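You operate a simulated robot arm through the tools that you are given. There is no shell and no other tool. Be economical: measure what you need, move in short steps, check, and stop when the job is done.

The job below is to be done with a simulated robot arm. You get a single attempt, and the scene is never put back.

Task
The crusher stop was hit: switch off, shut and latch the hatch, free the stop.
Fine: crusher switch off before the stop is twisted out; keep out of the open hatch; the crusher does not start.

Only the result counts: the job must be done as asked and must still hold three seconds after the hand-in. Knocking over, shifting, dropping, spilling or breaking anything else fails it.

Robot
A 7-joint arm with a two-finger parallel gripper on a trunk, on a base that drives. Base frame: it is fixed to the floor where the robot stands at the start and does not move with it; the origin is under the middle of the robot, x ahead of it, y to its left, z up; the surface under the hand at the start is at about z = 0.84. Lengths are in m, angles in rad, forces in N, time in s.
With the tool pointing down near the work surface it reaches from about 0.42 to 0.9 m from the robot's upright axis, wherever it stands. Its first joint turns from -2.007 to 2.007 rad. Places, roughly: crusher isolator [0.7, -0.2, 1.3]; crusher stop stem [0.7, 0.2, 1.2]; crusher switch [0.7, 0, 1.2]; hatch latch [-0.7, -1.3, 0.9]; screen hatch [-1, -1.2, 1.2]; transport packer [-0.75, -1.5, 1]. Payload 3.91 kg.
Tool frame: the origin (TCP) lies between the finger pads and is the grasp point; the fingertips stand 0.03 m ahead of it; z points along the fingers, y is the line along which they close. Largest opening 0.11 m; finger width 0.02, thickness 0.01; the body of the gripper, 0.048 by 0.112 m, starts 0.055 m behind the TCP.
Orientation is told as [roll, pitch, yaw] about the base's x, y, z axes, in that order, counted from this pose: with the fingers straight down and closing along the base's y, the tool's x points along the base's -x, its y along +y and its z along -z.

Tools
- The arm moves only by the tool step_arm. Its argument "deltas" is a list that holds one entry, the list of rows, each a list of 7 numbers: the turn, a rotation vector about the tool's x, y, z in units of 8 degrees (1.0 is 8 degrees), then the shift along the tool's x, y, z in units of 20 mm (1.0 is 20 mm), then the finger opening in cm, from 0 to 11. In form: [[[wx, wy, wz, dx, dy, dz, jaw], ...]]. A call has 1 to 12 rows; each row shifts and turns the commanded pose from where the row before left it, along the tool's axes as they then stand. A call with a number of a shift or a turn outside -1 to 1 is refused whole. A row lasts 0.2 s, in which the tool goes at most 0.05 m and 0.15 rad; a call with a longer step from one row to the next is refused whole, and so is a gripper value outside its range. A pose out of reach is approached as far as the arm can. The call stops where the force on the tool passes 40 N (or 10 N more than at its start, if that is more) or the arm is blocked; 0.2 s more then pass. Each finger travels about 0.153 m/s and halts on what it meets, pressing with about 30 N; the grip force reading is that of the motor and also rises with nothing between the fingers. The clock runs only during rows and for 0.2 s after the last one: add rows that do not move to give the fingers time. The reply holds the time, the measured pose of the TCP, the force on the tool along the base axes, the opening and the grip force, in the units named above and with some noise, with the torque about the TCP (base axes, N m) and any sound that the robot's microphone picked up.
- Cameras (640 x 400 px; columns grow to the right, rows downward): "scene" is now at [0.2335, 0.1829, 1.5463]; the picture's right is [-0.26, -0.97, 0.00], its down [-0.23, 0.06, -0.97] and it looks along [0.94, -0.25, -0.24] (base axes); focal length 266 px, centre (320, 200). "wrist" rides on the gripper at [0.072, 0.017, -0.103] in the tool frame; the picture's right is [-0.23, 0.97, 0.00], its down [-0.76, -0.18, -0.62] and it looks along [-0.61, -0.14, 0.78] (tool axes); focal length 222 px, centre (320, 200). There is no depth. A picture from a camera that has moved, and an enlarged one, comes with that camera's place and axes in the base frame and with its lens.
- capture(camera): a new picture of that camera. The clock stands still meanwhile.
- slide_trunk(by): slides the trunk up (or, below 0, down) by that many m; the arm and the scene camera ride with it, the base frame stays. It gives what a move gives, with no picture.
- drive_base(legs): drives the robot by 1 to 6 legs, each [ahead, left, turn to the left] in m, m and rad, along the robot's own axes; the way and the turn of a leg run together, so that a leg with both is an arc; at most 1.5 m and 3.142 rad a leg. The arm and the cameras ride along, it lands a little off, and it stops where it bumps. It gives what a move gives.
- pan_tilt(pan, tilt): turns the head with the scene camera to pan (to the left, within 1.396 rad either way) and tilt (down, from -0.506 to 1.204), counted from straight ahead of the robot. It gives what a move gives.
- zoom(camera, box): a new picture of the part [left, top, right, bottom] of that camera's present view, enlarged. The clock stands still meanwhile.
- sign_off(): hands the job in; it is judged then, once.

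Work in short steps. Places have to be worked out from the pictures, the camera data and where the tool is seen: move nearer, look again, correct. Check each grasp and each placing, and mend what went wrong. You have 120 turns and 82 pictures in all, those below and enlarged ones among them. Open the gripper and draw the arm clear of the work before you hand the job in, unless the task says otherwise; then end with one line.

The tools are called after "Call:" as a command line: name --argument value ..., lists and objects as JSON in quotes. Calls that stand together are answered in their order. step_arm: Moves the arm, as the interface text tells. Its arguments: {"type":"object","properties":{"deltas":{"type":"array","items":{"type":"array","items":{"type":"array","items":{"type":"number"}}}}},"required":["deltas"]} The other tools are called the same way: slide_trunk (by) slides the trunk up or down; drive_base (legs) drives the base; pan_tilt (pan, tilt) turns the head that bears the scene camera; capture (camera) takes a picture; zoom (camera, box) takes an enlarged picture of a part of a camera's view; sign_off () hands the job in.

At the start:

```text
t: 0.0
eef_pos: [0.4881, 0.1544, 1.4682]
ee_rot: [0.001, 0.001, 0.002]
ft_force: [-0.4, -0.2, -0.2]
wrist_torque: [0.0, 0.0, 0.05]
width: 0.1101
grip_force: 0.1
trunk travel left (down, up): [-0.85, 0.14]
robot x, y, heading: [0.0033, -0.0033, 0.004]
head pan, tilt: [-0.264, 0.241]
```

scene: 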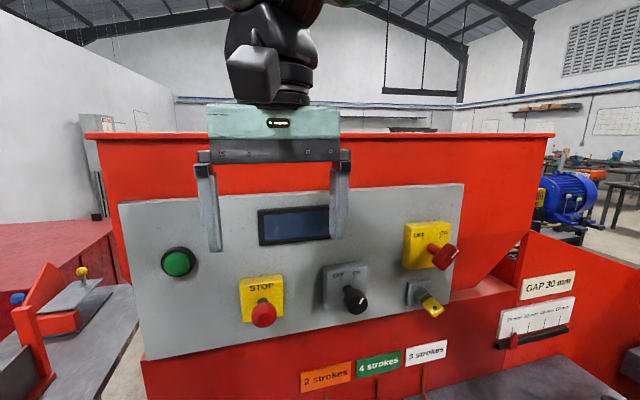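
wrist: 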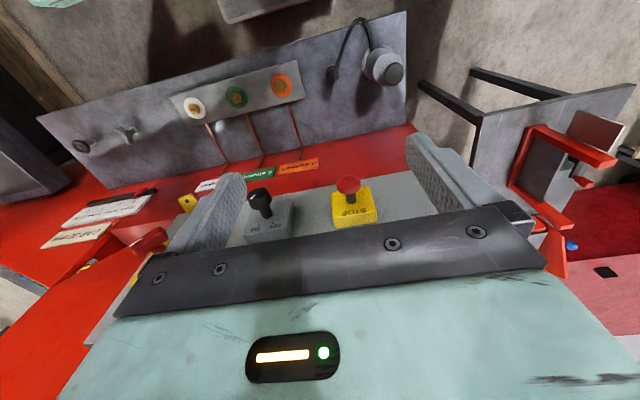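

The panel shows the stop, the switch, an isolator and a key. I zoom in on the panel to read the switch states.

Call:
zoom --camera "scene" --box '[220, 210, 480, 372]'

Call:
pan_tilt --pan -1.39 --tilt 0.4

Call:
capture --camera "scene"

```text
2.46 times, centred on (350, 291) of scene
camera zoom: at [0.2335, 0.1829, 1.5463], right [-0.26, -0.97, 0.0], down [-0.23, 0.06, -0.97], along [0.94, -0.25, -0.24], focal length 655 px, centre (246, -24)
```

zoom: 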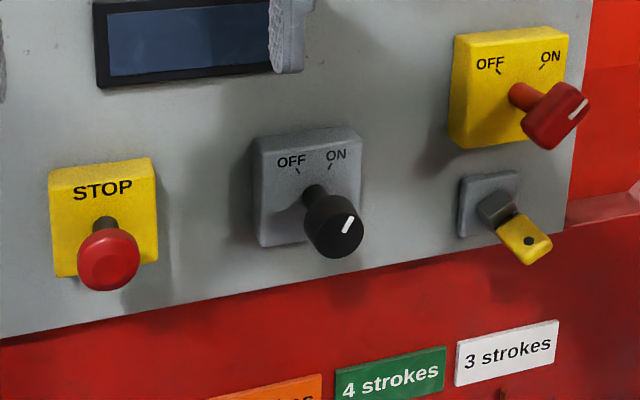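

```text
t: 1.4
eef_pos: [0.4875, 0.1551, 1.4687]
ee_rot: [-0.002, 0.0, -0.001]
ft_force: [-0.2, 0.2, 0.5]
wrist_torque: [0.01, 0.01, 0.01]
width: 0.1104
grip_force: 0.2
trunk travel left (down, up): [-0.85, 0.14]
robot x, y, heading: [0.0016, -0.0008, -0.002]
head pan, tilt: [-1.389, 0.4]
```

```text
78 pictures are left
camera scene: at [0.1601, 0.1161, 1.5315], right [-0.98, -0.18, 0.0], down [-0.07, 0.38, -0.92], along [0.17, -0.91, -0.39], focal length 266 px, centre (320, 200)
```

scene: 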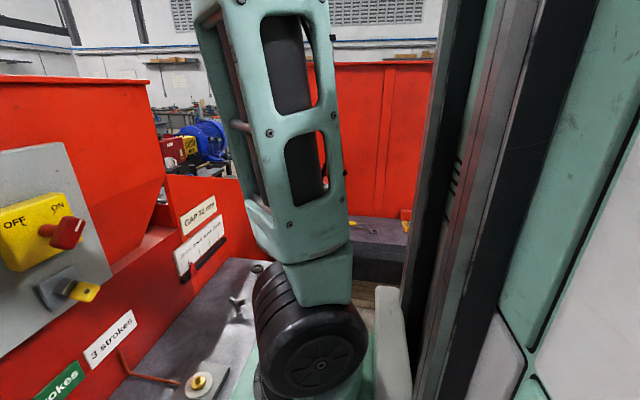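

The panel is at about x≈0.71, with the stop knob near (0.65, 0.17, 1.24) and the switch pointer on ON. I turn the head back and pitch the tool to horizontal for a frontal look.

Call:
pan_tilt --pan -0.2 --tilt 0.4

Call:
step_arm --deltas '[[[0, -1, 0, -0.4, 0, 0.03, 11], [0, -1, 0, -0.39, 0, 0.08, 11], [0, -1, 0, -0.375, 0, 0.14, 11], [0, -1, 0, -0.35, 0, 0.19, 11], [0, -1, 0, -0.32, 0, 0.235, 11], [0, -1, 0, -0.29, 0, 0.28, 11], [0, -1, 0, -0.245, 0, 0.315, 11], [0, -1, 0, -0.2, 0, 0.345, 11], [0, -1, 0, -0.15, 0, 0.37, 11], [0, -1, 0, -0.1, 0, 0.39, 11], [0, -1, 0, -0.04, 0, 0.4, 11], [0, -0.25, 0, 0, 0, 0, 11]]]'

Call:
capture --camera "scene"

Call:
capture --camera "wrist"

```text
t: 2.7
eef_pos: [0.4871, 0.1537, 1.4686]
ee_rot: [0.0, 0.001, 0.001]
ft_force: [-0.7, -0.3, -0.1]
wrist_torque: [0.03, 0.02, -0.02]
width: 0.11
grip_force: 0.0
trunk travel left (down, up): [-0.85, 0.14]
robot x, y, heading: [-0.0012, -0.0016, 0.002]
head pan, tilt: [-0.201, 0.4]
```

```text
t: 5.3
eef_pos: [0.5749, 0.1541, 1.4636]
ee_rot: [2.656, -1.57, -2.656]
ft_force: [-0.6, -0.1, -0.5]
wrist_torque: [0.0, 0.0, -0.02]
width: 0.1101
grip_force: 0.0
trunk travel left (down, up): [-0.85, 0.14]
robot x, y, heading: [-0.0008, -0.0021, 0.005]
head pan, tilt: [-0.201, 0.4]
```

```text
77 pictures are left
camera scene: at [0.2341, 0.1887, 1.5314], right [-0.2, -0.98, 0.0], down [-0.38, 0.08, -0.92], along [0.9, -0.18, -0.39], focal length 266 px, centre (320, 200)
```

scene: 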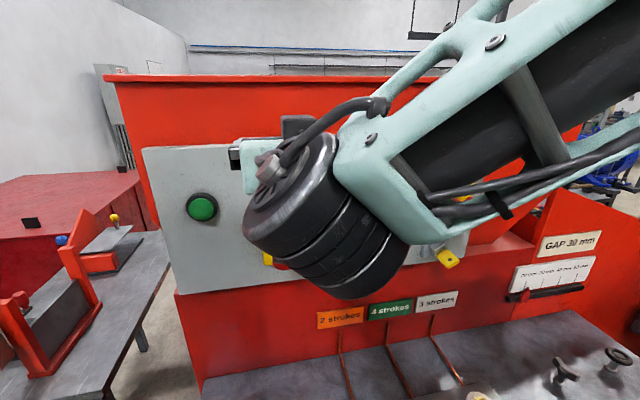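

```text
76 pictures are left
camera wrist: at [0.4724, 0.1706, 1.3906], right [0.0, 0.97, 0.23], down [-0.62, -0.18, 0.76], along [0.78, -0.14, 0.61], focal length 222 px, centre (320, 200)
```

wrist: 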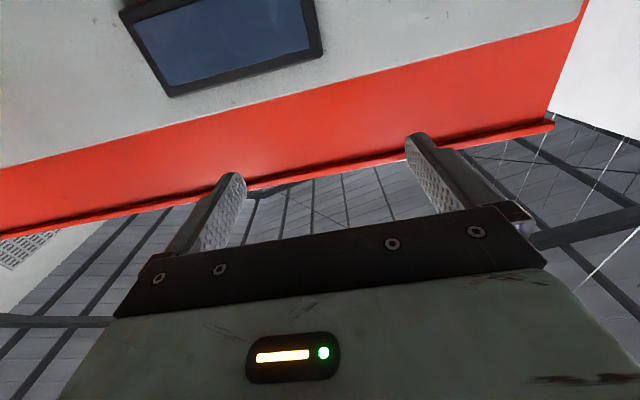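

Tool is horizontal now. I back off a little and lower toward knob height, between stop and switch, and look again.

Call:
step_arm --deltas '[[[0, 0, 0, 0, -0.8, -1, 11], [0, 0, 0, 1, -0.8, -0.5, 11], [0, 0, 0, 1, -0.8, 0, 11], [0, 0, 0, 1, -0.8, 0, 11], [0, 0, 0, 1, 0, 0, 11], [0, 0, 0, 1, 0, 0, 11], [0, 0, 0, 1, 0, 0, 11], [0, 0, 0, 1, 0, 0, 11], [0, 0, 0, 1, 0, 0, 11]]]'

Call:
capture --camera "wrist"

```text
t: 7.3
eef_pos: [0.5634, 0.1221, 1.3156]
ee_rot: [2.82, -1.57, -2.823]
ft_force: [-0.3, -1.3, 0.5]
wrist_torque: [0.0, 0.01, 0.0]
width: 0.11
grip_force: 0.1
out of reach, approached as far as the arm can: row 4, 5, 6, 7, 8, 9
trunk travel left (down, up): [-0.85, 0.14]
robot x, y, heading: [-0.0032, 0.0051, -0.003]
head pan, tilt: [-0.201, 0.4]
```

```text
75 pictures are left
camera wrist: at [0.4598, 0.1389, 1.2442], right [0.0, 0.97, 0.23], down [-0.62, -0.18, 0.76], along [0.78, -0.14, 0.61], focal length 222 px, centre (320, 200)
```

wrist: 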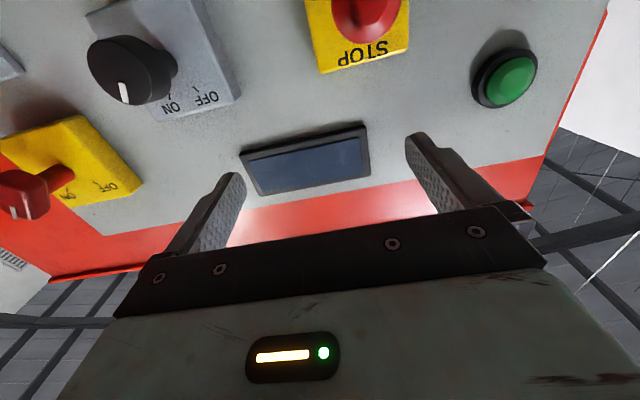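

The arm is too folded here, so I back the base up 0.13 m, which also gives room.

Call:
drive_base --legs '[[-0.13, 0, 0]]'

Call:
capture --camera "wrist"

```text
t: 8.6
eef_pos: [0.4353, 0.1235, 1.3159]
ee_rot: [-0.011, -1.57, 0.011]
ft_force: [-0.4, -0.1, -0.4]
wrist_torque: [-0.01, 0.06, -0.01]
width: 0.1099
grip_force: 0.1
trunk travel left (down, up): [-0.85, 0.14]
robot x, y, heading: [-0.126, 0.0053, -0.001]
head pan, tilt: [-0.201, 0.4]
```

```text
74 pictures are left
camera wrist: at [0.3328, 0.1388, 1.2441], right [0.0, 0.97, 0.23], down [-0.62, -0.18, 0.76], along [0.78, -0.14, 0.61], focal length 222 px, centre (320, 200)
```

wrist: 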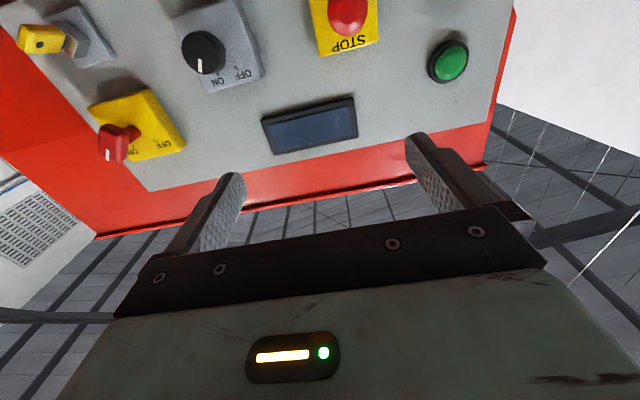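

Triangulating the two views puts the switch knob face at about (0.64, 0.00, 1.24), the stop at (0.65, 0.173, 1.24), and the panel vertical near x≈0.705. I align in front of the switch, standing off.

Call:
step_arm --deltas '[[[0, 0, 0, 0.6, -0.9, 0.5, 11], [0, 0, 0, 0.6, -0.9, 0.5, 11], [0, 0, 0, 0.6, -0.9, 0.5, 11], [0, 0, 0, 0.6, -0.9, 0.5, 11], [0, 0, 0, 0.6, -0.9, 0.5, 11], [0, 0, 0, 0.6, -0.9, 0.5, 9], [0, 0, 0, 0.2, -0.7, 0.5, 8]]]'

Call:
capture --camera "wrist"

Call:
capture --camera "scene"

```text
t: 10.2
eef_pos: [0.5308, 0.0329, 1.2418]
ee_rot: [-2.571, -1.569, 2.566]
ft_force: [0.0, 0.3, -0.1]
wrist_torque: [0.01, 0.01, -0.02]
width: 0.0801
grip_force: 0.0
out of reach, approached as far as the arm can: row 1, 2, 3, 4, 5
trunk travel left (down, up): [-0.85, 0.14]
robot x, y, heading: [-0.1257, -0.0003, 0.002]
head pan, tilt: [-0.201, 0.4]
```

```text
73 pictures are left
camera wrist: at [0.4293, 0.0494, 1.1701], right [0.0, 0.97, 0.23], down [-0.62, -0.18, 0.76], along [0.78, -0.14, 0.61], focal length 222 px, centre (320, 200)
```

wrist: 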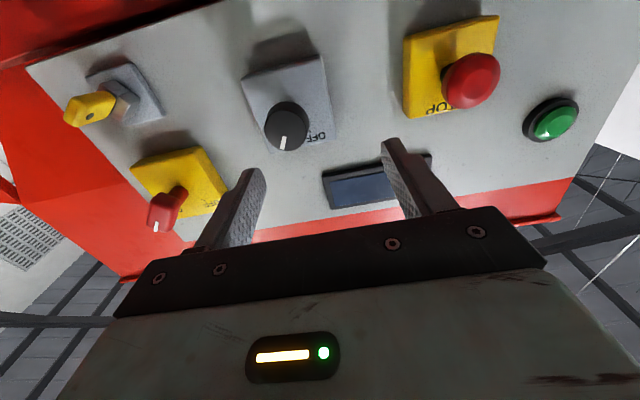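

```text
72 pictures are left
camera scene: at [0.1064, 0.189, 1.5314], right [-0.2, -0.98, 0.0], down [-0.38, 0.08, -0.92], along [0.9, -0.18, -0.39], focal length 266 px, centre (320, 200)
```

scene: 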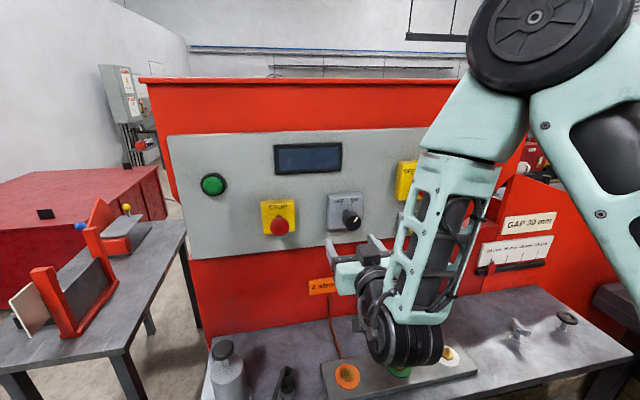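

The knob resolves to (0.64, 0.001, 1.238). I centre on it and advance most of the way.

Call:
step_arm --deltas '[[[0, 0, 0, 0.1, -0.8, 0, 8], [0, 0, 0, 0, -0.8, 0, 8], [0, 0, 0, 0, 0, 1, 8], [0, 0, 0, 0, 0, 1, 8], [0, 0, 0, 0, 0, 1, 8]]]'

Call:
capture --camera "wrist"

```text
t: 11.4
eef_pos: [0.603, 0.0074, 1.2369]
ee_rot: [-0.307, -1.571, 0.306]
ft_force: [-0.7, -0.1, -0.8]
wrist_torque: [-0.02, 0.0, -0.01]
width: 0.0799
grip_force: 0.1
out of reach, approached as far as the arm can: row 1, 2
trunk travel left (down, up): [-0.85, 0.14]
robot x, y, heading: [-0.1257, -0.0021, 0.001]
head pan, tilt: [-0.201, 0.4]
```

```text
71 pictures are left
camera wrist: at [0.5018, 0.0239, 1.1661], right [0.0, 0.97, 0.23], down [-0.62, -0.18, 0.76], along [0.78, -0.14, 0.61], focal length 222 px, centre (320, 200)
```

wrist: 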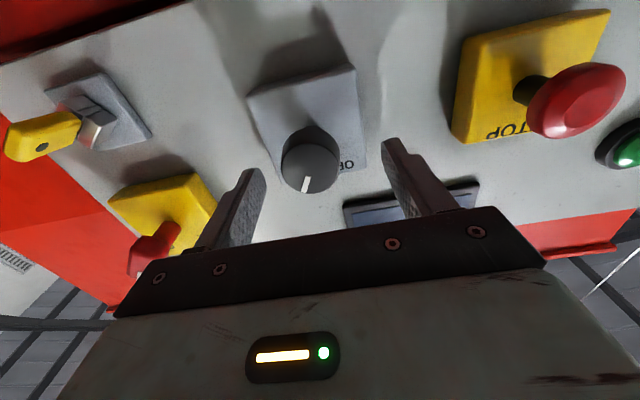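

The knob is at (0.64, 0.0, 1.239) and about 4 cm across. I advance so the pads are around it and close.

Call:
step_arm --deltas '[[[0, 0, 0, -0.1, -0.35, 0.8, 8], [0, 0, 0, 0, 0, 0.8, 8], [0, 0, 0, 0, 0, 0.6, 8], [0, 0, 0, 0, 0, 0, 6], [0, 0, 0, 0, 0, 0, 3], [0, 0, 0, 0, 0, 0, 3], [0, 0, 0, 0, 0, 0, 3]]]'

Call:
capture --camera "wrist"

```text
t: 13.0
eef_pos: [0.6499, -0.0001, 1.2397]
ee_rot: [0.367, -1.572, -0.37]
ft_force: [1.0, -2.9, -0.2]
wrist_torque: [0.04, 0.07, -0.09]
width: 0.0417
grip_force: 45.2
trunk travel left (down, up): [-0.85, 0.14]
robot x, y, heading: [-0.1268, 0.0007, 0.001]
head pan, tilt: [-0.201, 0.4]
```

```text
70 pictures are left
camera wrist: at [0.547, 0.0165, 1.1677], right [0.0, 0.97, 0.23], down [-0.62, -0.18, 0.76], along [0.78, -0.14, 0.61], focal length 222 px, centre (320, 200)
```

wrist: 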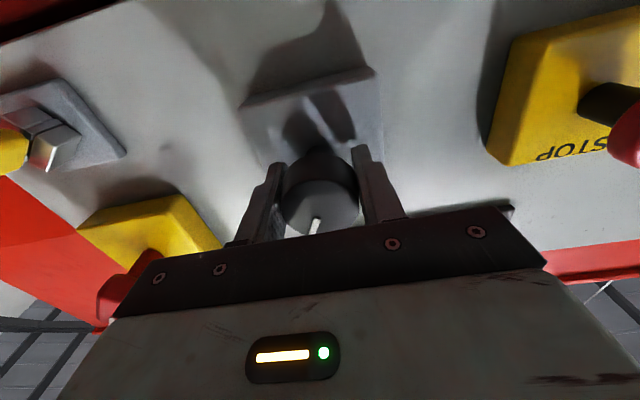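

The knob is firmly gripped. I now turn it counter-clockwise as seen from the front (negative about tool z), toward OFF.

Call:
step_arm --deltas '[[[0, 0, -1, 0, 0, 0, 3], [0, 0, -1, 0, 0, 0, 3], [0, 0, -1, 0, 0, 0, 3], [0, 0, -1, 0, 0, 0, 3], [0, 0, -1, 0, 0, 0, 3], [0, 0, -1, 0, 0, 0, 3], [0, 0, -1, 0, 0, 0, 3]]]'

Call:
capture --camera "wrist"

```text
t: 14.6
eef_pos: [0.6501, -0.0006, 1.2385]
ee_rot: [-1.572, -0.592, 1.569]
ft_force: [6.9, -6.3, 7.7]
wrist_torque: [-0.04, -0.09, 0.06]
width: 0.042
grip_force: 45.0
trunk travel left (down, up): [-0.85, 0.14]
robot x, y, heading: [-0.1249, -0.001, 0.003]
head pan, tilt: [-0.201, 0.4]
```

```text
69 pictures are left
camera wrist: at [0.5469, -0.0516, 1.1858], right [0.0, 0.73, -0.68], down [-0.62, 0.54, 0.57], along [0.78, 0.42, 0.46], focal length 222 px, centre (320, 200)
```

wrist: 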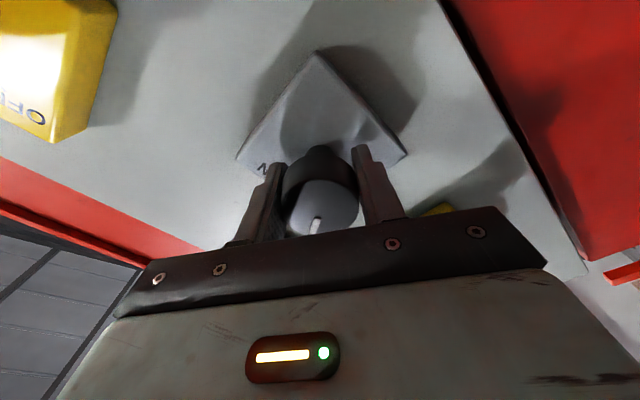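

It followed for 56°. I turn slightly further, one row at a time, checking torque.

Call:
step_arm --deltas '[[[0, 0, -1, 0, 0, 0, 3], [0, 0, -0.5, 0, 0, 0, 3]]]'

Call:
capture --camera "wrist"

Call:
capture --camera "scene"

```text
t: 15.2
eef_pos: [0.6489, -0.0008, 1.2406]
ee_rot: [-1.574, -0.384, 1.564]
ft_force: [3.7, -11.6, 11.2]
wrist_torque: [1.15, 0.01, -0.27]
width: 0.0431
grip_force: 45.1
trunk travel left (down, up): [-0.85, 0.14]
robot x, y, heading: [-0.1262, -0.0014, -0.007]
head pan, tilt: [-0.201, 0.4]
```

```text
68 pictures are left
camera wrist: at [0.5466, -0.0624, 1.1972], right [0.0, 0.58, -0.82], down [-0.62, 0.64, 0.45], along [0.78, 0.51, 0.36], focal length 222 px, centre (320, 200)
```

wrist: 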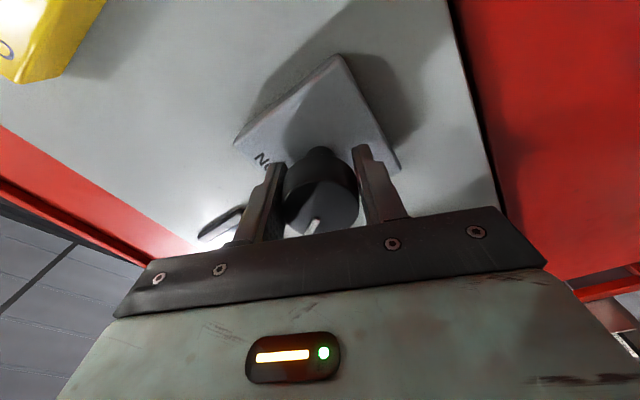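

```text
67 pictures are left
camera scene: at [0.1065, 0.1876, 1.5317], right [-0.2, -0.98, 0.0], down [-0.38, 0.08, -0.92], along [0.9, -0.18, -0.39], focal length 266 px, centre (320, 200)
```

scene: 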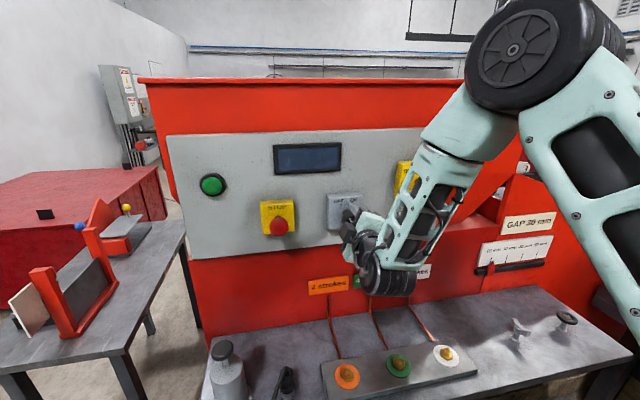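

Torque jumped to 1.15 N m and the mark began slipping in the jaw, so the end stop at OFF is reached. I open, back out and check the pointer.

Call:
step_arm --deltas '[[[0, 0, 0, 0, 0, 0, 6], [0, 0, 0, 0, 0, 0, 8], [0, 0, 0, 0, 0, -1, 8], [0, 0, 0, 0, 0, -1, 8], [0, 0, 0, 0, 0, -1, 8], [0, 0, 0, 0, 0, -1, 8], [0, 0, 0, 0, 0, -1, 8]]]'

Call:
capture --camera "wrist"

Call:
zoom --camera "scene" --box '[240, 170, 440, 295]'

```text
t: 16.8
eef_pos: [0.549, -0.0006, 1.2385]
ee_rot: [-1.572, -0.384, 1.567]
ft_force: [-0.5, 0.0, -0.6]
wrist_torque: [0.0, -0.05, 0.04]
width: 0.08
grip_force: 0.1
trunk travel left (down, up): [-0.85, 0.14]
robot x, y, heading: [-0.1303, -0.0011, -0.002]
head pan, tilt: [-0.201, 0.4]
```

```text
66 pictures are left
camera wrist: at [0.4469, -0.0614, 1.1967], right [0.0, 0.58, -0.82], down [-0.62, 0.64, 0.45], along [0.78, 0.51, 0.36], focal length 222 px, centre (320, 200)
```

wrist: 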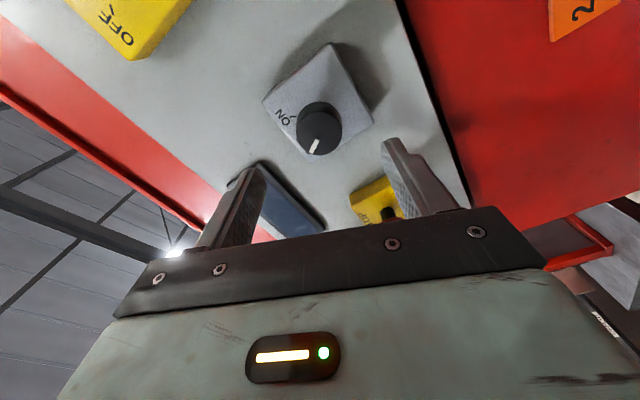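

```text
3.20 times, centred on (340, 232) of scene
camera zoom: at [0.1068, 0.1885, 1.5314], right [-0.2, -0.98, 0.0], down [-0.38, 0.08, -0.92], along [0.9, -0.18, -0.39], focal length 851 px, centre (256, 96)
```

zoom: 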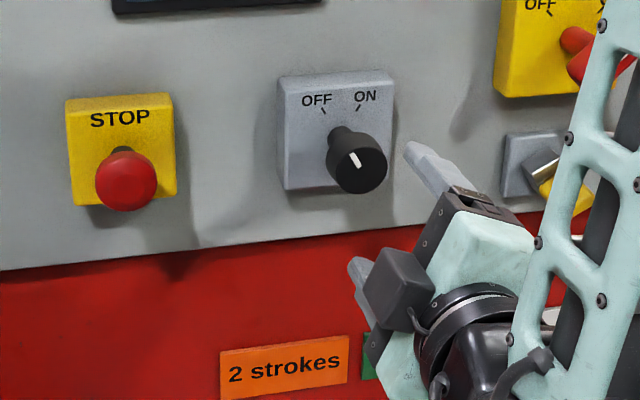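

The pointer is on OFF. Now I undo the roll and raise the arm, ready to move away.

Call:
step_arm --deltas '[[[0, 0, 1, 0, 0, -0.5, 8], [0, 0, 1, 0, 0, -0.5, 8], [0, 0, 1, 0, 0, 0, 6], [0, 0, 1, 0, 0, 0, 4], [0, 0, 1, 0, 0, 0, 2], [0, 0, 1, 0, 0, 0, 0], [0, 0, 1, 0, 0, 0, 0], [0, 0, 1, 0, 0, 0, 0], [0, 0, 0.5, -1, 0, 0, 0], [0, 0, 0, -1, 0, 0, 0], [0, 0, 0, -1, 0, 0, 0], [0, 0, 0, -1, 0, 0, 0]]]'

Call:
pan_tilt --pan -1.39 --tilt 0.4

Call:
capture --camera "scene"

Call:
pan_tilt --pan 1.39 --tilt 0.4

Call:
capture --camera "scene"

```text
t: 19.4
eef_pos: [0.5471, 0.0102, 1.3169]
ee_rot: [0.388, -1.571, -0.39]
ft_force: [1.4, -0.4, 0.0]
wrist_torque: [0.03, -0.01, 0.03]
width: 0.0002
grip_force: 30.2
out of reach, approached as far as the arm can: row 1, 2
trunk travel left (down, up): [-0.85, 0.14]
robot x, y, heading: [-0.1286, -0.003, 0.003]
head pan, tilt: [-0.201, 0.4]
```

```text
t: 20.8
eef_pos: [0.5467, 0.0104, 1.3153]
ee_rot: [0.075, -1.571, -0.077]
ft_force: [0.4, -0.1, 0.5]
wrist_torque: [-0.03, 0.0, -0.01]
width: 0.0
grip_force: 30.4
trunk travel left (down, up): [-0.85, 0.14]
robot x, y, heading: [-0.1289, -0.0003, -0.001]
head pan, tilt: [-1.389, 0.4]
```

```text
64 pictures are left
camera scene: at [0.0327, 0.116, 1.5314], right [-0.98, -0.18, 0.0], down [-0.07, 0.38, -0.92], along [0.17, -0.91, -0.39], focal length 266 px, centre (320, 200)
```

scene: 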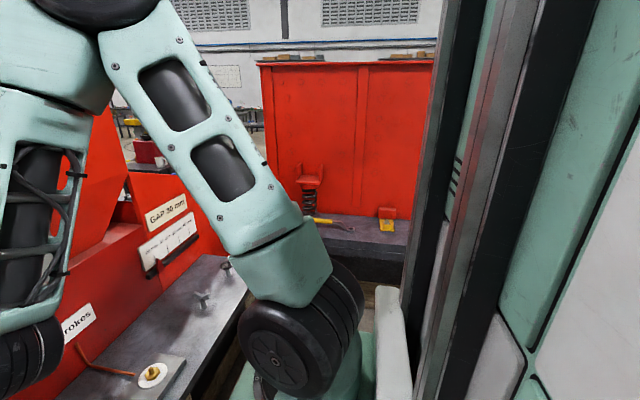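

```text
t: 23.2
eef_pos: [0.5469, 0.011, 1.3156]
ee_rot: [0.017, -1.571, -0.022]
ft_force: [-1.3, 0.1, 0.4]
wrist_torque: [0.01, 0.0, -0.01]
width: 0.0
grip_force: 30.5
trunk travel left (down, up): [-0.85, 0.14]
robot x, y, heading: [-0.1292, 0.0028, -0.001]
head pan, tilt: [1.389, 0.4]
```

```text
63 pictures are left
camera scene: at [0.0328, 0.2982, 1.5314], right [0.98, -0.18, 0.0], down [-0.07, -0.38, -0.92], along [0.17, 0.91, -0.39], focal length 266 px, centre (320, 200)
```

scene: 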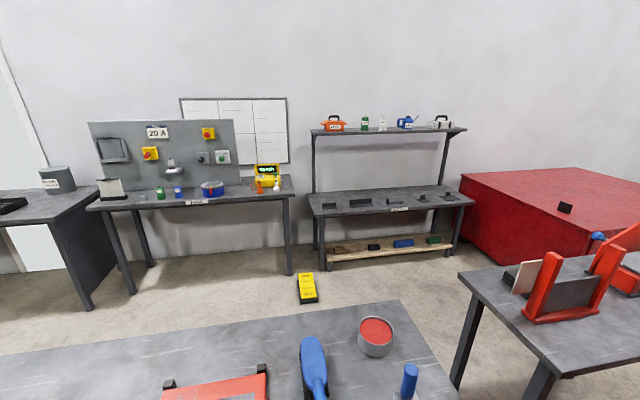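

A table stands on the left, so I turn right in place by steps, head to the right, looking as I go.

Call:
drive_base --legs '[[-0.1, 0, 0], [0, 0, -0.8]]'

Call:
pan_tilt --pan -1.0 --tilt 0.4

Call:
capture --camera "scene"

```text
t: 26.5
eef_pos: [0.2437, -0.4815, 1.3158]
ee_rot: [0.028, -1.572, -0.841]
ft_force: [0.6, 0.1, -0.8]
wrist_torque: [0.01, -0.03, -0.03]
width: 0.0
grip_force: 30.0
trunk travel left (down, up): [-0.85, 0.14]
robot x, y, heading: [-0.226, 0.0023, -0.813]
head pan, tilt: [1.389, 0.4]
```

```text
t: 28.7
eef_pos: [0.2444, -0.4835, 1.3154]
ee_rot: [0.037, -1.57, -0.852]
ft_force: [0.4, -0.3, 0.7]
wrist_torque: [0.02, -0.02, 0.0]
width: 0.0002
grip_force: 29.9
trunk travel left (down, up): [-0.85, 0.14]
robot x, y, heading: [-0.2268, 0.0007, -0.812]
head pan, tilt: [-1.0, 0.4]
```

```text
62 pictures are left
camera scene: at [-0.0021, -0.0498, 1.5314], right [-0.97, 0.24, 0.0], down [0.09, 0.38, -0.92], along [-0.22, -0.89, -0.39], focal length 266 px, centre (320, 200)
```

scene: 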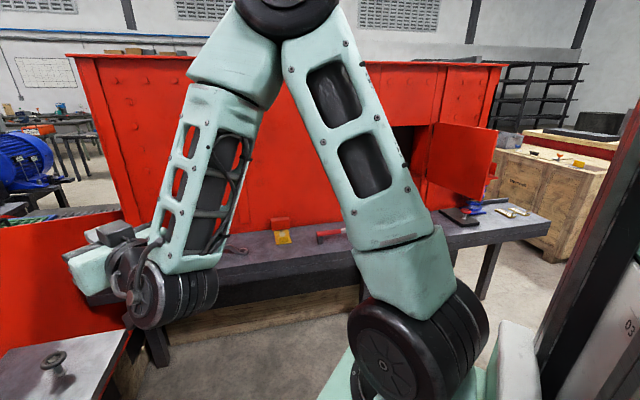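

The red hatch door stands open at the right end of the screen. I turn to face -y and shift right by about 0.4 m.

Call:
drive_base --legs '[[0, 0, -0.76], [0, -0.4, 0]]'

Call:
pan_tilt --pan -0.4 --tilt 0.4

Call:
capture --camera "scene"

```text
t: 33.2
eef_pos: [-0.6219, -0.6717, 1.3161]
ee_rot: [-0.215, -1.571, -1.363]
ft_force: [0.1, -0.1, -0.1]
wrist_torque: [-0.04, 0.01, 0.01]
width: 0.0
grip_force: 29.9
trunk travel left (down, up): [-0.85, 0.14]
robot x, y, heading: [-0.6319, -0.0026, -1.58]
head pan, tilt: [-1.0, 0.4]
```

```text
t: 34.2
eef_pos: [-0.6221, -0.6724, 1.3159]
ee_rot: [0.085, -1.571, -1.662]
ft_force: [0.1, -0.5, -0.5]
wrist_torque: [0.02, 0.01, -0.04]
width: 0.0
grip_force: 29.8
trunk travel left (down, up): [-0.85, 0.14]
robot x, y, heading: [-0.6303, 0.0024, -1.575]
head pan, tilt: [-0.4, 0.4]
```

```text
61 pictures are left
camera scene: at [-0.461, -0.2239, 1.5314], right [-0.92, 0.39, 0.0], down [0.15, 0.36, -0.92], along [-0.36, -0.85, -0.39], focal length 266 px, centre (320, 200)
```

scene: 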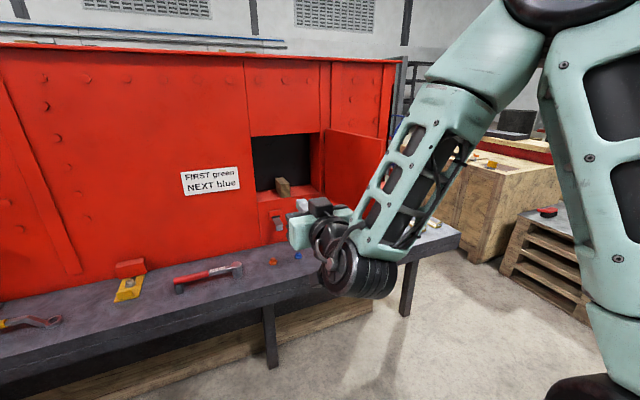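

The opening, a small block on its sill and a latch below are visible. I zoom in for detail.

Call:
zoom --camera "scene" --box '[170, 100, 410, 280]'

Call:
zoom --camera "scene" --box '[0, 220, 300, 350]'

```text
2.22 times, centred on (290, 190) of scene
camera zoom: at [-0.461, -0.2239, 1.5314], right [-0.92, 0.39, 0.0], down [0.15, 0.36, -0.92], along [-0.36, -0.85, -0.39], focal length 591 px, centre (387, 222)
```

zoom: 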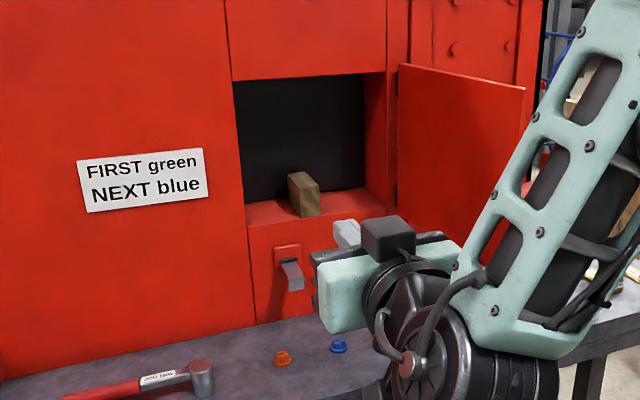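

```text
2.13 times, centred on (150, 285) of scene
camera zoom: at [-0.461, -0.2239, 1.5314], right [-0.92, 0.39, 0.0], down [0.15, 0.36, -0.92], along [-0.36, -0.85, -0.39], focal length 568 px, centre (683, 19)
```

zoom: 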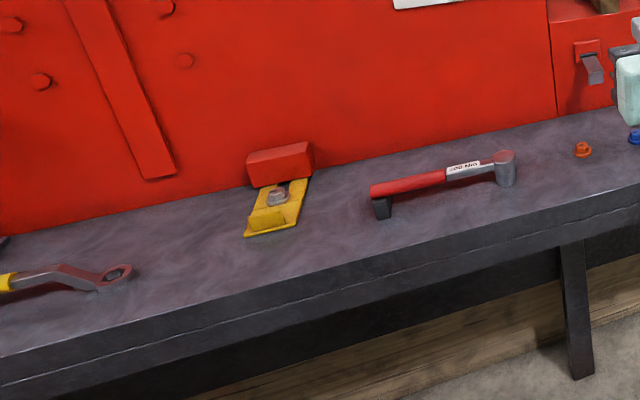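

The door hinges on the right (~x −0.98) and its free edge is at about (−1.06, −1.05). The packer sits near the sill front, so I must see if it blocks. I swing the arm up and drive closer.

Call:
drive_base --legs '[[0.2, 0, 0]]'

Call:
step_arm --deltas '[[[0, 0, 0, -1, 1, 0, 0], [0, 0, 0, -1, 1, 0, 0], [0, 0, 0, -1, 1, 0, 0], [0, 0, 0, -1, 1, 0, 0], [0, 0, 0, -1, 1, 0, 0], [0, 0, 0, -1, 1, 0, 0], [0, 0, 0, 0, 1, 0, 0], [0, 0, 0, 0, 1, 0, 0]]]'

Call:
pan_tilt --pan -0.3 --tilt 0.5

Call:
capture --camera "scene"

```text
t: 35.8
eef_pos: [-0.6183, -0.8659, 1.3153]
ee_rot: [-0.143, -1.571, -1.43]
ft_force: [0.3, -1.3, 0.2]
wrist_torque: [0.01, 0.02, -0.01]
width: 0.0
grip_force: 30.0
trunk travel left (down, up): [-0.85, 0.14]
robot x, y, heading: [-0.6324, -0.1936, -1.568]
head pan, tilt: [-0.4, 0.4]
```

```text
t: 37.6
eef_pos: [-0.461, -0.867, 1.4353]
ee_rot: [-0.192, -1.57, -1.381]
ft_force: [0.1, -0.1, 0.2]
wrist_torque: [0.01, 0.02, 0.0]
width: 0.0
grip_force: 30.0
trunk travel left (down, up): [-0.85, 0.14]
robot x, y, heading: [-0.6294, -0.1905, -1.569]
head pan, tilt: [-0.4, 0.4]
```

```text
t: 38.3
eef_pos: [-0.4601, -0.8666, 1.4351]
ee_rot: [0.142, -1.572, -1.714]
ft_force: [0.5, -0.1, 0.2]
wrist_torque: [0.0, 0.0, -0.01]
width: 0.0
grip_force: 30.0
trunk travel left (down, up): [-0.85, 0.14]
robot x, y, heading: [-0.629, -0.194, -1.571]
head pan, tilt: [-0.3, 0.499]
```

```text
58 pictures are left
camera scene: at [-0.4511, -0.4193, 1.5223], right [-0.96, 0.3, 0.0], down [0.14, 0.46, -0.88], along [-0.26, -0.84, -0.48], focal length 266 px, centre (320, 200)
```

scene: 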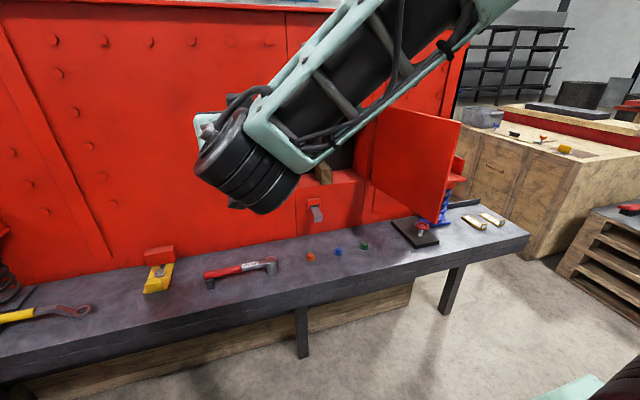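

The arm blocks the head camera, so I use the wrist camera: pitch the tool partly down in front of the opening at a standoff.

Call:
step_arm --deltas '[[[0, 1, 0, 0, -1, 0, 0], [0, 1, 0, 0, -1, 0, 0], [0, 1, 0, 0, -1, 0, 0], [0, 1, 0, 0, -1, 0, 0], [0, 1, 0, 0, -1, 0, 0], [0, 1, 0, 0, -1, 0, 0], [0, 1, 0, 0, -1, 0, 0], [0, 0, 0, 0, -1, 0, 0], [0, 0, 0, 0, -1, 0, 0], [0, 0, 0, 0, -1, 0, 0], [0, 0, 0, 0, -1, 0, 0], [0, 0, 0, 0, -1, 0, 0]]]'

Call:
capture --camera "wrist"

Call:
capture --camera "scene"

```text
t: 40.9
eef_pos: [-0.699, -0.8667, 1.4374]
ee_rot: [0.0, -0.594, -1.573]
ft_force: [-0.3, 0.5, 1.0]
wrist_torque: [-0.02, 0.04, -0.01]
width: 0.0
grip_force: 30.0
trunk travel left (down, up): [-0.85, 0.14]
robot x, y, heading: [-0.6299, -0.192, -1.573]
head pan, tilt: [-0.3, 0.499]
```

```text
57 pictures are left
camera wrist: at [-0.6815, -0.7492, 1.4831], right [0.97, -0.19, 0.13], down [-0.18, -0.28, 0.94], along [-0.14, -0.94, -0.31], focal length 222 px, centre (320, 200)
```

wrist: 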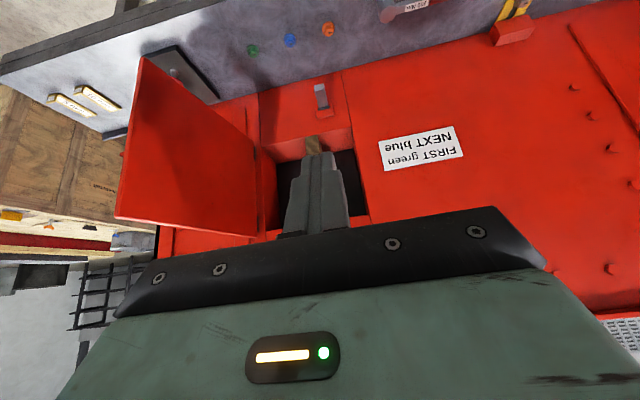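

```text
56 pictures are left
camera scene: at [-0.4509, -0.4193, 1.5223], right [-0.96, 0.3, 0.0], down [0.14, 0.46, -0.88], along [-0.26, -0.84, -0.48], focal length 266 px, centre (320, 200)
```

scene: 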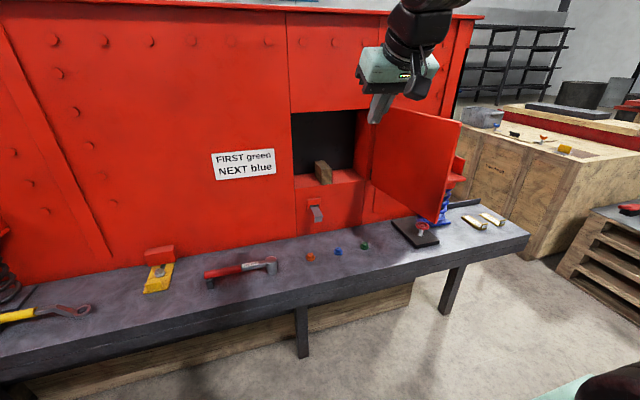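

The view is now clear. I zoom on the opening and the door.

Call:
zoom --camera "scene" --box '[270, 90, 390, 240]'

Call:
zoom --camera "scene" --box '[340, 80, 540, 280]'

```text
2.67 times, centred on (330, 165) of scene
camera zoom: at [-0.4509, -0.4193, 1.5223], right [-0.96, 0.3, 0.0], down [0.14, 0.46, -0.88], along [-0.26, -0.84, -0.48], focal length 710 px, centre (293, 293)
```

zoom: 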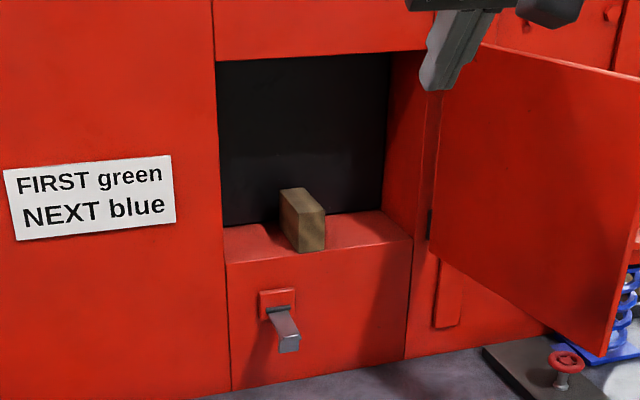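

```text
2.00 times, centred on (440, 180) of scene
camera zoom: at [-0.4509, -0.4193, 1.5223], right [-0.96, 0.3, 0.0], down [0.14, 0.46, -0.88], along [-0.26, -0.84, -0.48], focal length 532 px, centre (80, 240)
```

zoom: 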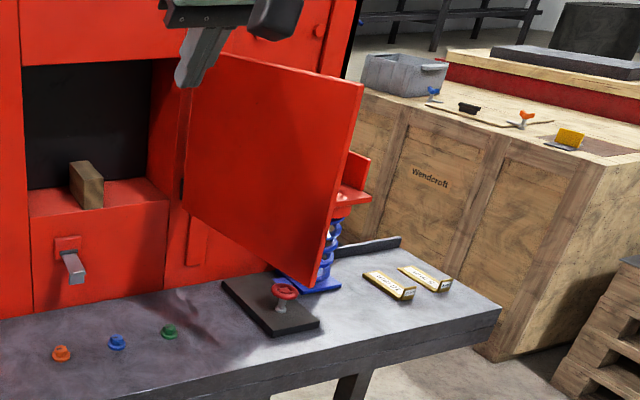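

The packer's front looks level with the sill edge, which needs a close check. I bring the wrist camera nearer, off to the left so the fingers don't hide it.

Call:
step_arm --deltas '[[[0, 0, 0, -0.18, 0.5, 1, 0], [0, 0, 0, -0.18, 0.5, 1, 0], [0, 0, 0, -0.18, 0.5, 1, 0], [0, 0, 0, -0.18, 0.5, 1, 0], [0, 0, 0, -0.18, 0.5, 1, 0], [0, 0, 0, -0.18, 0.5, 1, 0], [0, 0, 0, -0.18, 0.5, 1, 0], [0, 0, 0, -0.18, 0.5, 1, 0], [0, 0, 0, -0.18, 0.5, 1, 0], [0, 0, 0, -0.18, 0.5, 1, 0]]]'

Call:
capture --camera "wrist"

```text
t: 43.1
eef_pos: [-0.5997, -1.0079, 1.2907]
ee_rot: [0.0, -0.593, -1.572]
ft_force: [0.2, 0.1, 0.4]
wrist_torque: [0.0, 0.0, 0.0]
width: 0.0
grip_force: 30.1
trunk travel left (down, up): [-0.85, 0.14]
robot x, y, heading: [-0.6303, -0.1922, -1.565]
head pan, tilt: [-0.3, 0.499]
```

```text
53 pictures are left
camera wrist: at [-0.5823, -0.8905, 1.3364], right [0.97, -0.19, 0.13], down [-0.18, -0.28, 0.94], along [-0.14, -0.94, -0.31], focal length 222 px, centre (320, 200)
```

wrist: 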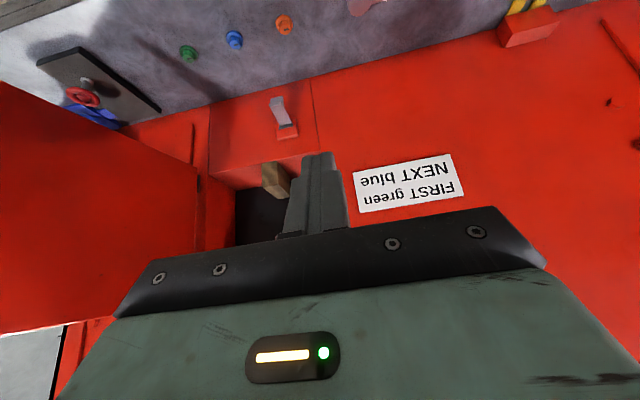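

Zooming on the packer here.

Call:
zoom --camera "wrist" --box '[190, 80, 330, 220]'

```text
2.86 times, centred on (260, 150) of wrist
camera zoom: at [-0.5823, -0.8905, 1.3364], right [0.97, -0.19, 0.13], down [-0.18, -0.28, 0.94], along [-0.14, -0.94, -0.31], focal length 635 px, centre (491, 343)
```

zoom: 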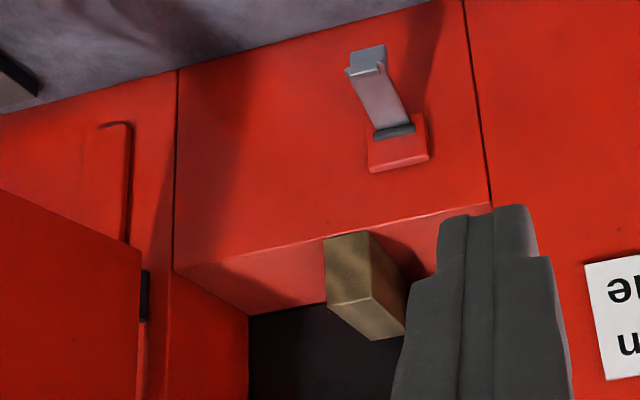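

The packer front is flush with the sill edge within a few mm, and the door overlaps the outside face. I drive closer so the arm has more reach, then view along the face from the left.

Call:
drive_base --legs '[[0, 0.1, 0], [0.12, 0, 0]]'

Call:
step_arm --deltas '[[[0.56, 0, 0.83, 0, 0, 0, 0], [0.56, 0, 0.83, 0, 0, 0, 0], [0.56, 0, 0.83, 0, 0, 0, 0], [0.56, 0, 0.83, 0, 0, 0, 0], [0.56, 0, 0.83, 0, 0, 0, 0], [0.56, 0, 0.83, 0, 0, 0, 0], [0.56, 0, 0.83, 0, 0, 0, 0], [0.56, 0, 0.83, 0, 0, 0, 0]]]'

Call:
capture --camera "wrist"

```text
t: 45.0
eef_pos: [-0.5022, -1.1282, 1.2905]
ee_rot: [0.0, -0.594, -1.573]
ft_force: [-0.1, 0.4, -0.4]
wrist_torque: [-0.03, 0.0, 0.03]
width: 0.0
grip_force: 29.7
trunk travel left (down, up): [-0.85, 0.14]
robot x, y, heading: [-0.5343, -0.3121, -1.574]
head pan, tilt: [-0.3, 0.499]
```

```text
t: 46.9
eef_pos: [-0.5008, -1.1275, 1.2896]
ee_rot: [-0.001, -0.592, -2.697]
ft_force: [0.1, 0.9, 0.7]
wrist_torque: [-0.01, 0.01, 0.02]
width: 0.0003
grip_force: 30.5
trunk travel left (down, up): [-0.85, 0.14]
robot x, y, heading: [-0.5287, -0.3107, -1.574]
head pan, tilt: [-0.3, 0.499]
```

```text
51 pictures are left
camera wrist: at [-0.3872, -1.0928, 1.3367], right [0.25, -0.96, 0.13], down [-0.33, 0.04, 0.94], along [-0.91, -0.28, -0.31], focal length 222 px, centre (320, 200)
```

wrist: 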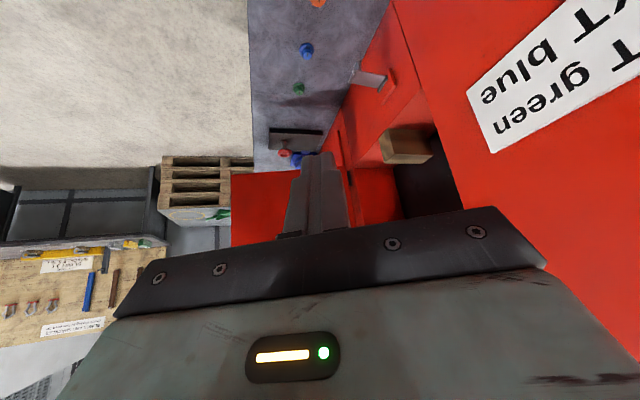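

Call:
zoom --camera "wrist" --box '[310, 40, 470, 220]'

```text
2.22 times, centred on (390, 130) of wrist
camera zoom: at [-0.3872, -1.0928, 1.3367], right [0.25, -0.96, 0.13], down [-0.33, 0.04, 0.94], along [-0.91, -0.28, -0.31], focal length 494 px, centre (164, 356)
```

zoom: 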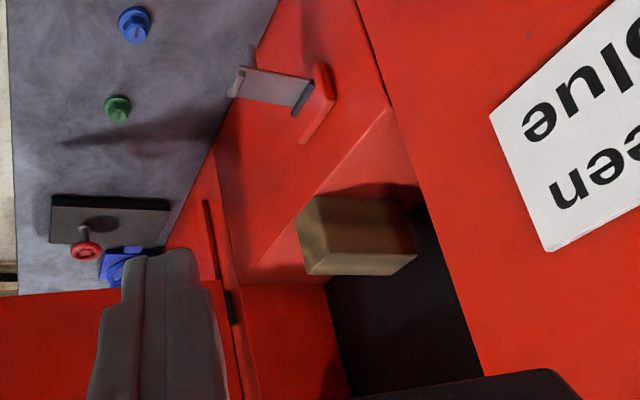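

The packer seems to stand 5–8 mm proud of the sill edge, which would matter to the door. I go a bit nearer to the face plane for a sharper look.

Call:
step_arm --deltas '[[[0, 0, 0, 0, 0.9, 0.5, 0], [0, 0, 0, 0, 0.9, 0.5, 0], [0, 0, 0, 0, 0.9, 0.5, 0], [0, 0, 0, 0, 0.9, 0.5, 0], [0, 0, 0, 0, 0.9, 0.5, 0], [0, 0, 0, 0, 0.9, 0.5, 0]]]'

Call:
capture --camera "wrist"

```text
t: 48.2
eef_pos: [-0.4861, -1.2383, 1.2417]
ee_rot: [-0.002, -0.593, -2.691]
ft_force: [0.2, 0.2, 0.3]
wrist_torque: [-0.02, -0.03, 0.03]
width: 0.0003
grip_force: 30.4
trunk travel left (down, up): [-0.85, 0.14]
robot x, y, heading: [-0.5295, -0.3145, -1.57]
head pan, tilt: [-0.3, 0.499]
```

```text
49 pictures are left
camera wrist: at [-0.3711, -1.2033, 1.2873], right [0.25, -0.96, 0.13], down [-0.33, 0.04, 0.94], along [-0.91, -0.28, -0.31], focal length 222 px, centre (320, 200)
```

wrist: 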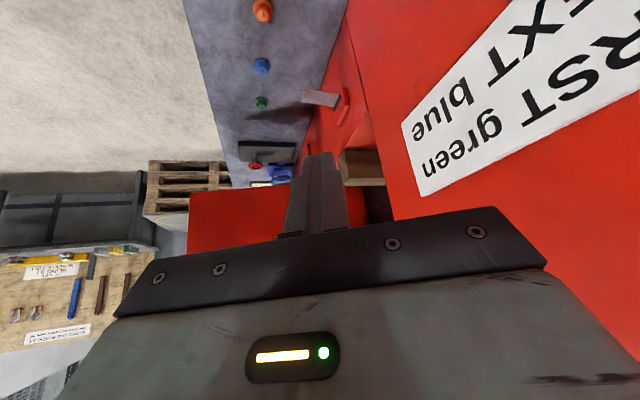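

Call:
zoom --camera "wrist" --box '[290, 80, 410, 200]'

```text
3.33 times, centred on (350, 140) of wrist
camera zoom: at [-0.3711, -1.2033, 1.2873], right [0.25, -0.96, 0.13], down [-0.33, 0.04, 0.94], along [-0.91, -0.28, -0.31], focal length 740 px, centre (220, 400)
```

zoom: 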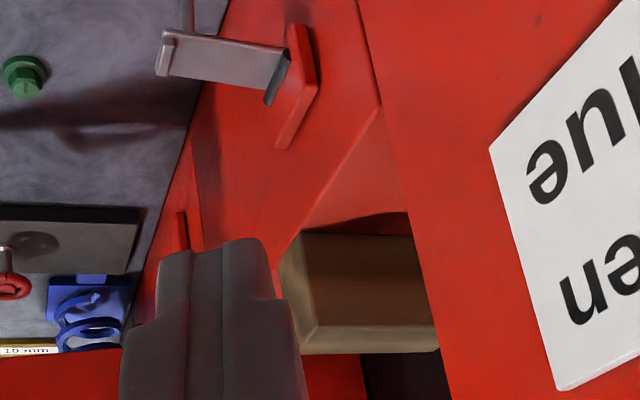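

A closer look says the packer is flush with the sill, not proud. The latch is a lever sticking straight out at about (−0.73, −1.39→−1.31, 0.935), just under the door's bottom line (~0.985). I retract the hand and undo the yaw.

Call:
step_arm --deltas '[[[0, 0, 0, 0, -0.9, -0.5, 0], [0, 0, 0, 0, -0.9, -0.5, 0], [0, 0, 0, 0, -0.9, -0.5, 0], [0, 0, 0, 0, -0.9, -0.5, 0], [-0.56, 0, -0.83, 0, -0.5, 0, 0], [-0.56, 0, -0.83, 0, -0.5, 0, 0], [-0.56, 0, -0.83, 0, 0, 0, 0], [-0.56, 0, -0.83, 0, 0, 0, 0], [-0.56, 0, -0.83, 0, 0, 0, 0], [-0.56, 0, -0.83, 0, 0, 0, 0], [-0.56, 0, -0.83, 0, 0, 0, 0], [-0.56, 0, -0.83, 0, 0, 0, 0]]]'

Call:
step_arm --deltas '[[[0, 0, 0, 0.83, 0, -0.56, 0], [0, 0, 0, 0.83, 0, -0.56, 0], [0, 0, 0, 0.83, 0, -0.56, 0], [0, 0, 0, 0.83, 0, -0.56, 0], [0, 0, 0, 0.83, 0, -0.56, 0], [0, 0, 0, 0.83, 0, -0.56, 0], [0, 0, 0, 0.83, 0, -0.56, 0], [0, 0, 0, 0.83, 0, -0.56, 0]]]'

```text
t: 50.9
eef_pos: [-0.5044, -1.1481, 1.2742]
ee_rot: [0.0, -0.592, -1.57]
ft_force: [0.7, 0.1, -0.1]
wrist_torque: [0.01, 0.03, -0.03]
width: 0.0001
grip_force: 30.1
trunk travel left (down, up): [-0.85, 0.14]
robot x, y, heading: [-0.5299, -0.314, -1.572]
head pan, tilt: [-0.3, 0.499]
```

```text
t: 52.6
eef_pos: [-0.5061, -0.9889, 1.2733]
ee_rot: [-0.001, -0.594, -1.572]
ft_force: [0.0, -0.2, -0.3]
wrist_torque: [0.01, -0.01, -0.01]
width: 0.0
grip_force: 29.9
trunk travel left (down, up): [-0.85, 0.14]
robot x, y, heading: [-0.5329, -0.314, -1.574]
head pan, tilt: [-0.3, 0.499]
```

I back the base 0.2 m and shift right ~0.52 m to work the door from its outer side.

Call:
drive_base --legs '[[-0.2, 0, 0], [0, -0.52, 0]]'

Call:
capture --camera "wrist"

Call:
pan_tilt --pan 0 --tilt 0.5

Call:
capture --camera "scene"

```text
t: 56.9
eef_pos: [-1.0158, -0.7907, 1.2737]
ee_rot: [-0.001, -0.594, -1.564]
ft_force: [0.1, 0.5, 0.4]
wrist_torque: [-0.03, -0.04, 0.01]
width: 0.0
grip_force: 30.2
trunk travel left (down, up): [-0.85, 0.14]
robot x, y, heading: [-1.0449, -0.1153, -1.562]
head pan, tilt: [-0.3, 0.499]
```

```text
47 pictures are left
camera wrist: at [-0.9983, -0.6729, 1.3197], right [0.98, -0.18, 0.13], down [-0.18, -0.28, 0.94], along [-0.13, -0.94, -0.31], focal length 222 px, centre (320, 200)
```

wrist: 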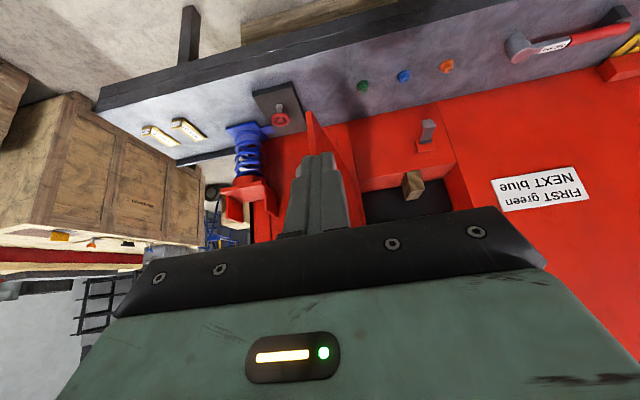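

```text
t: 57.7
eef_pos: [-1.0143, -0.7899, 1.2735]
ee_rot: [0.0, -0.594, -1.564]
ft_force: [0.0, -0.1, -0.2]
wrist_torque: [-0.01, 0.0, -0.03]
width: 0.0
grip_force: 29.9
trunk travel left (down, up): [-0.85, 0.14]
robot x, y, heading: [-1.046, -0.1148, -1.558]
head pan, tilt: [0.0, 0.499]
```

```text
46 pictures are left
camera scene: at [-0.8393, -0.3432, 1.5223], right [-1.0, -0.01, 0.0], down [0.0, 0.48, -0.88], along [0.01, -0.88, -0.48], focal length 266 px, centre (320, 200)
```

scene: 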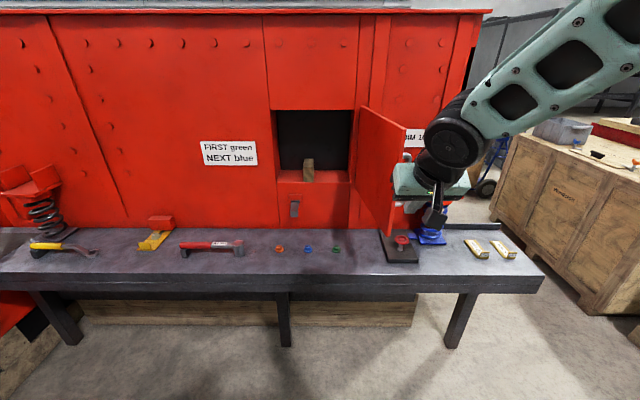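

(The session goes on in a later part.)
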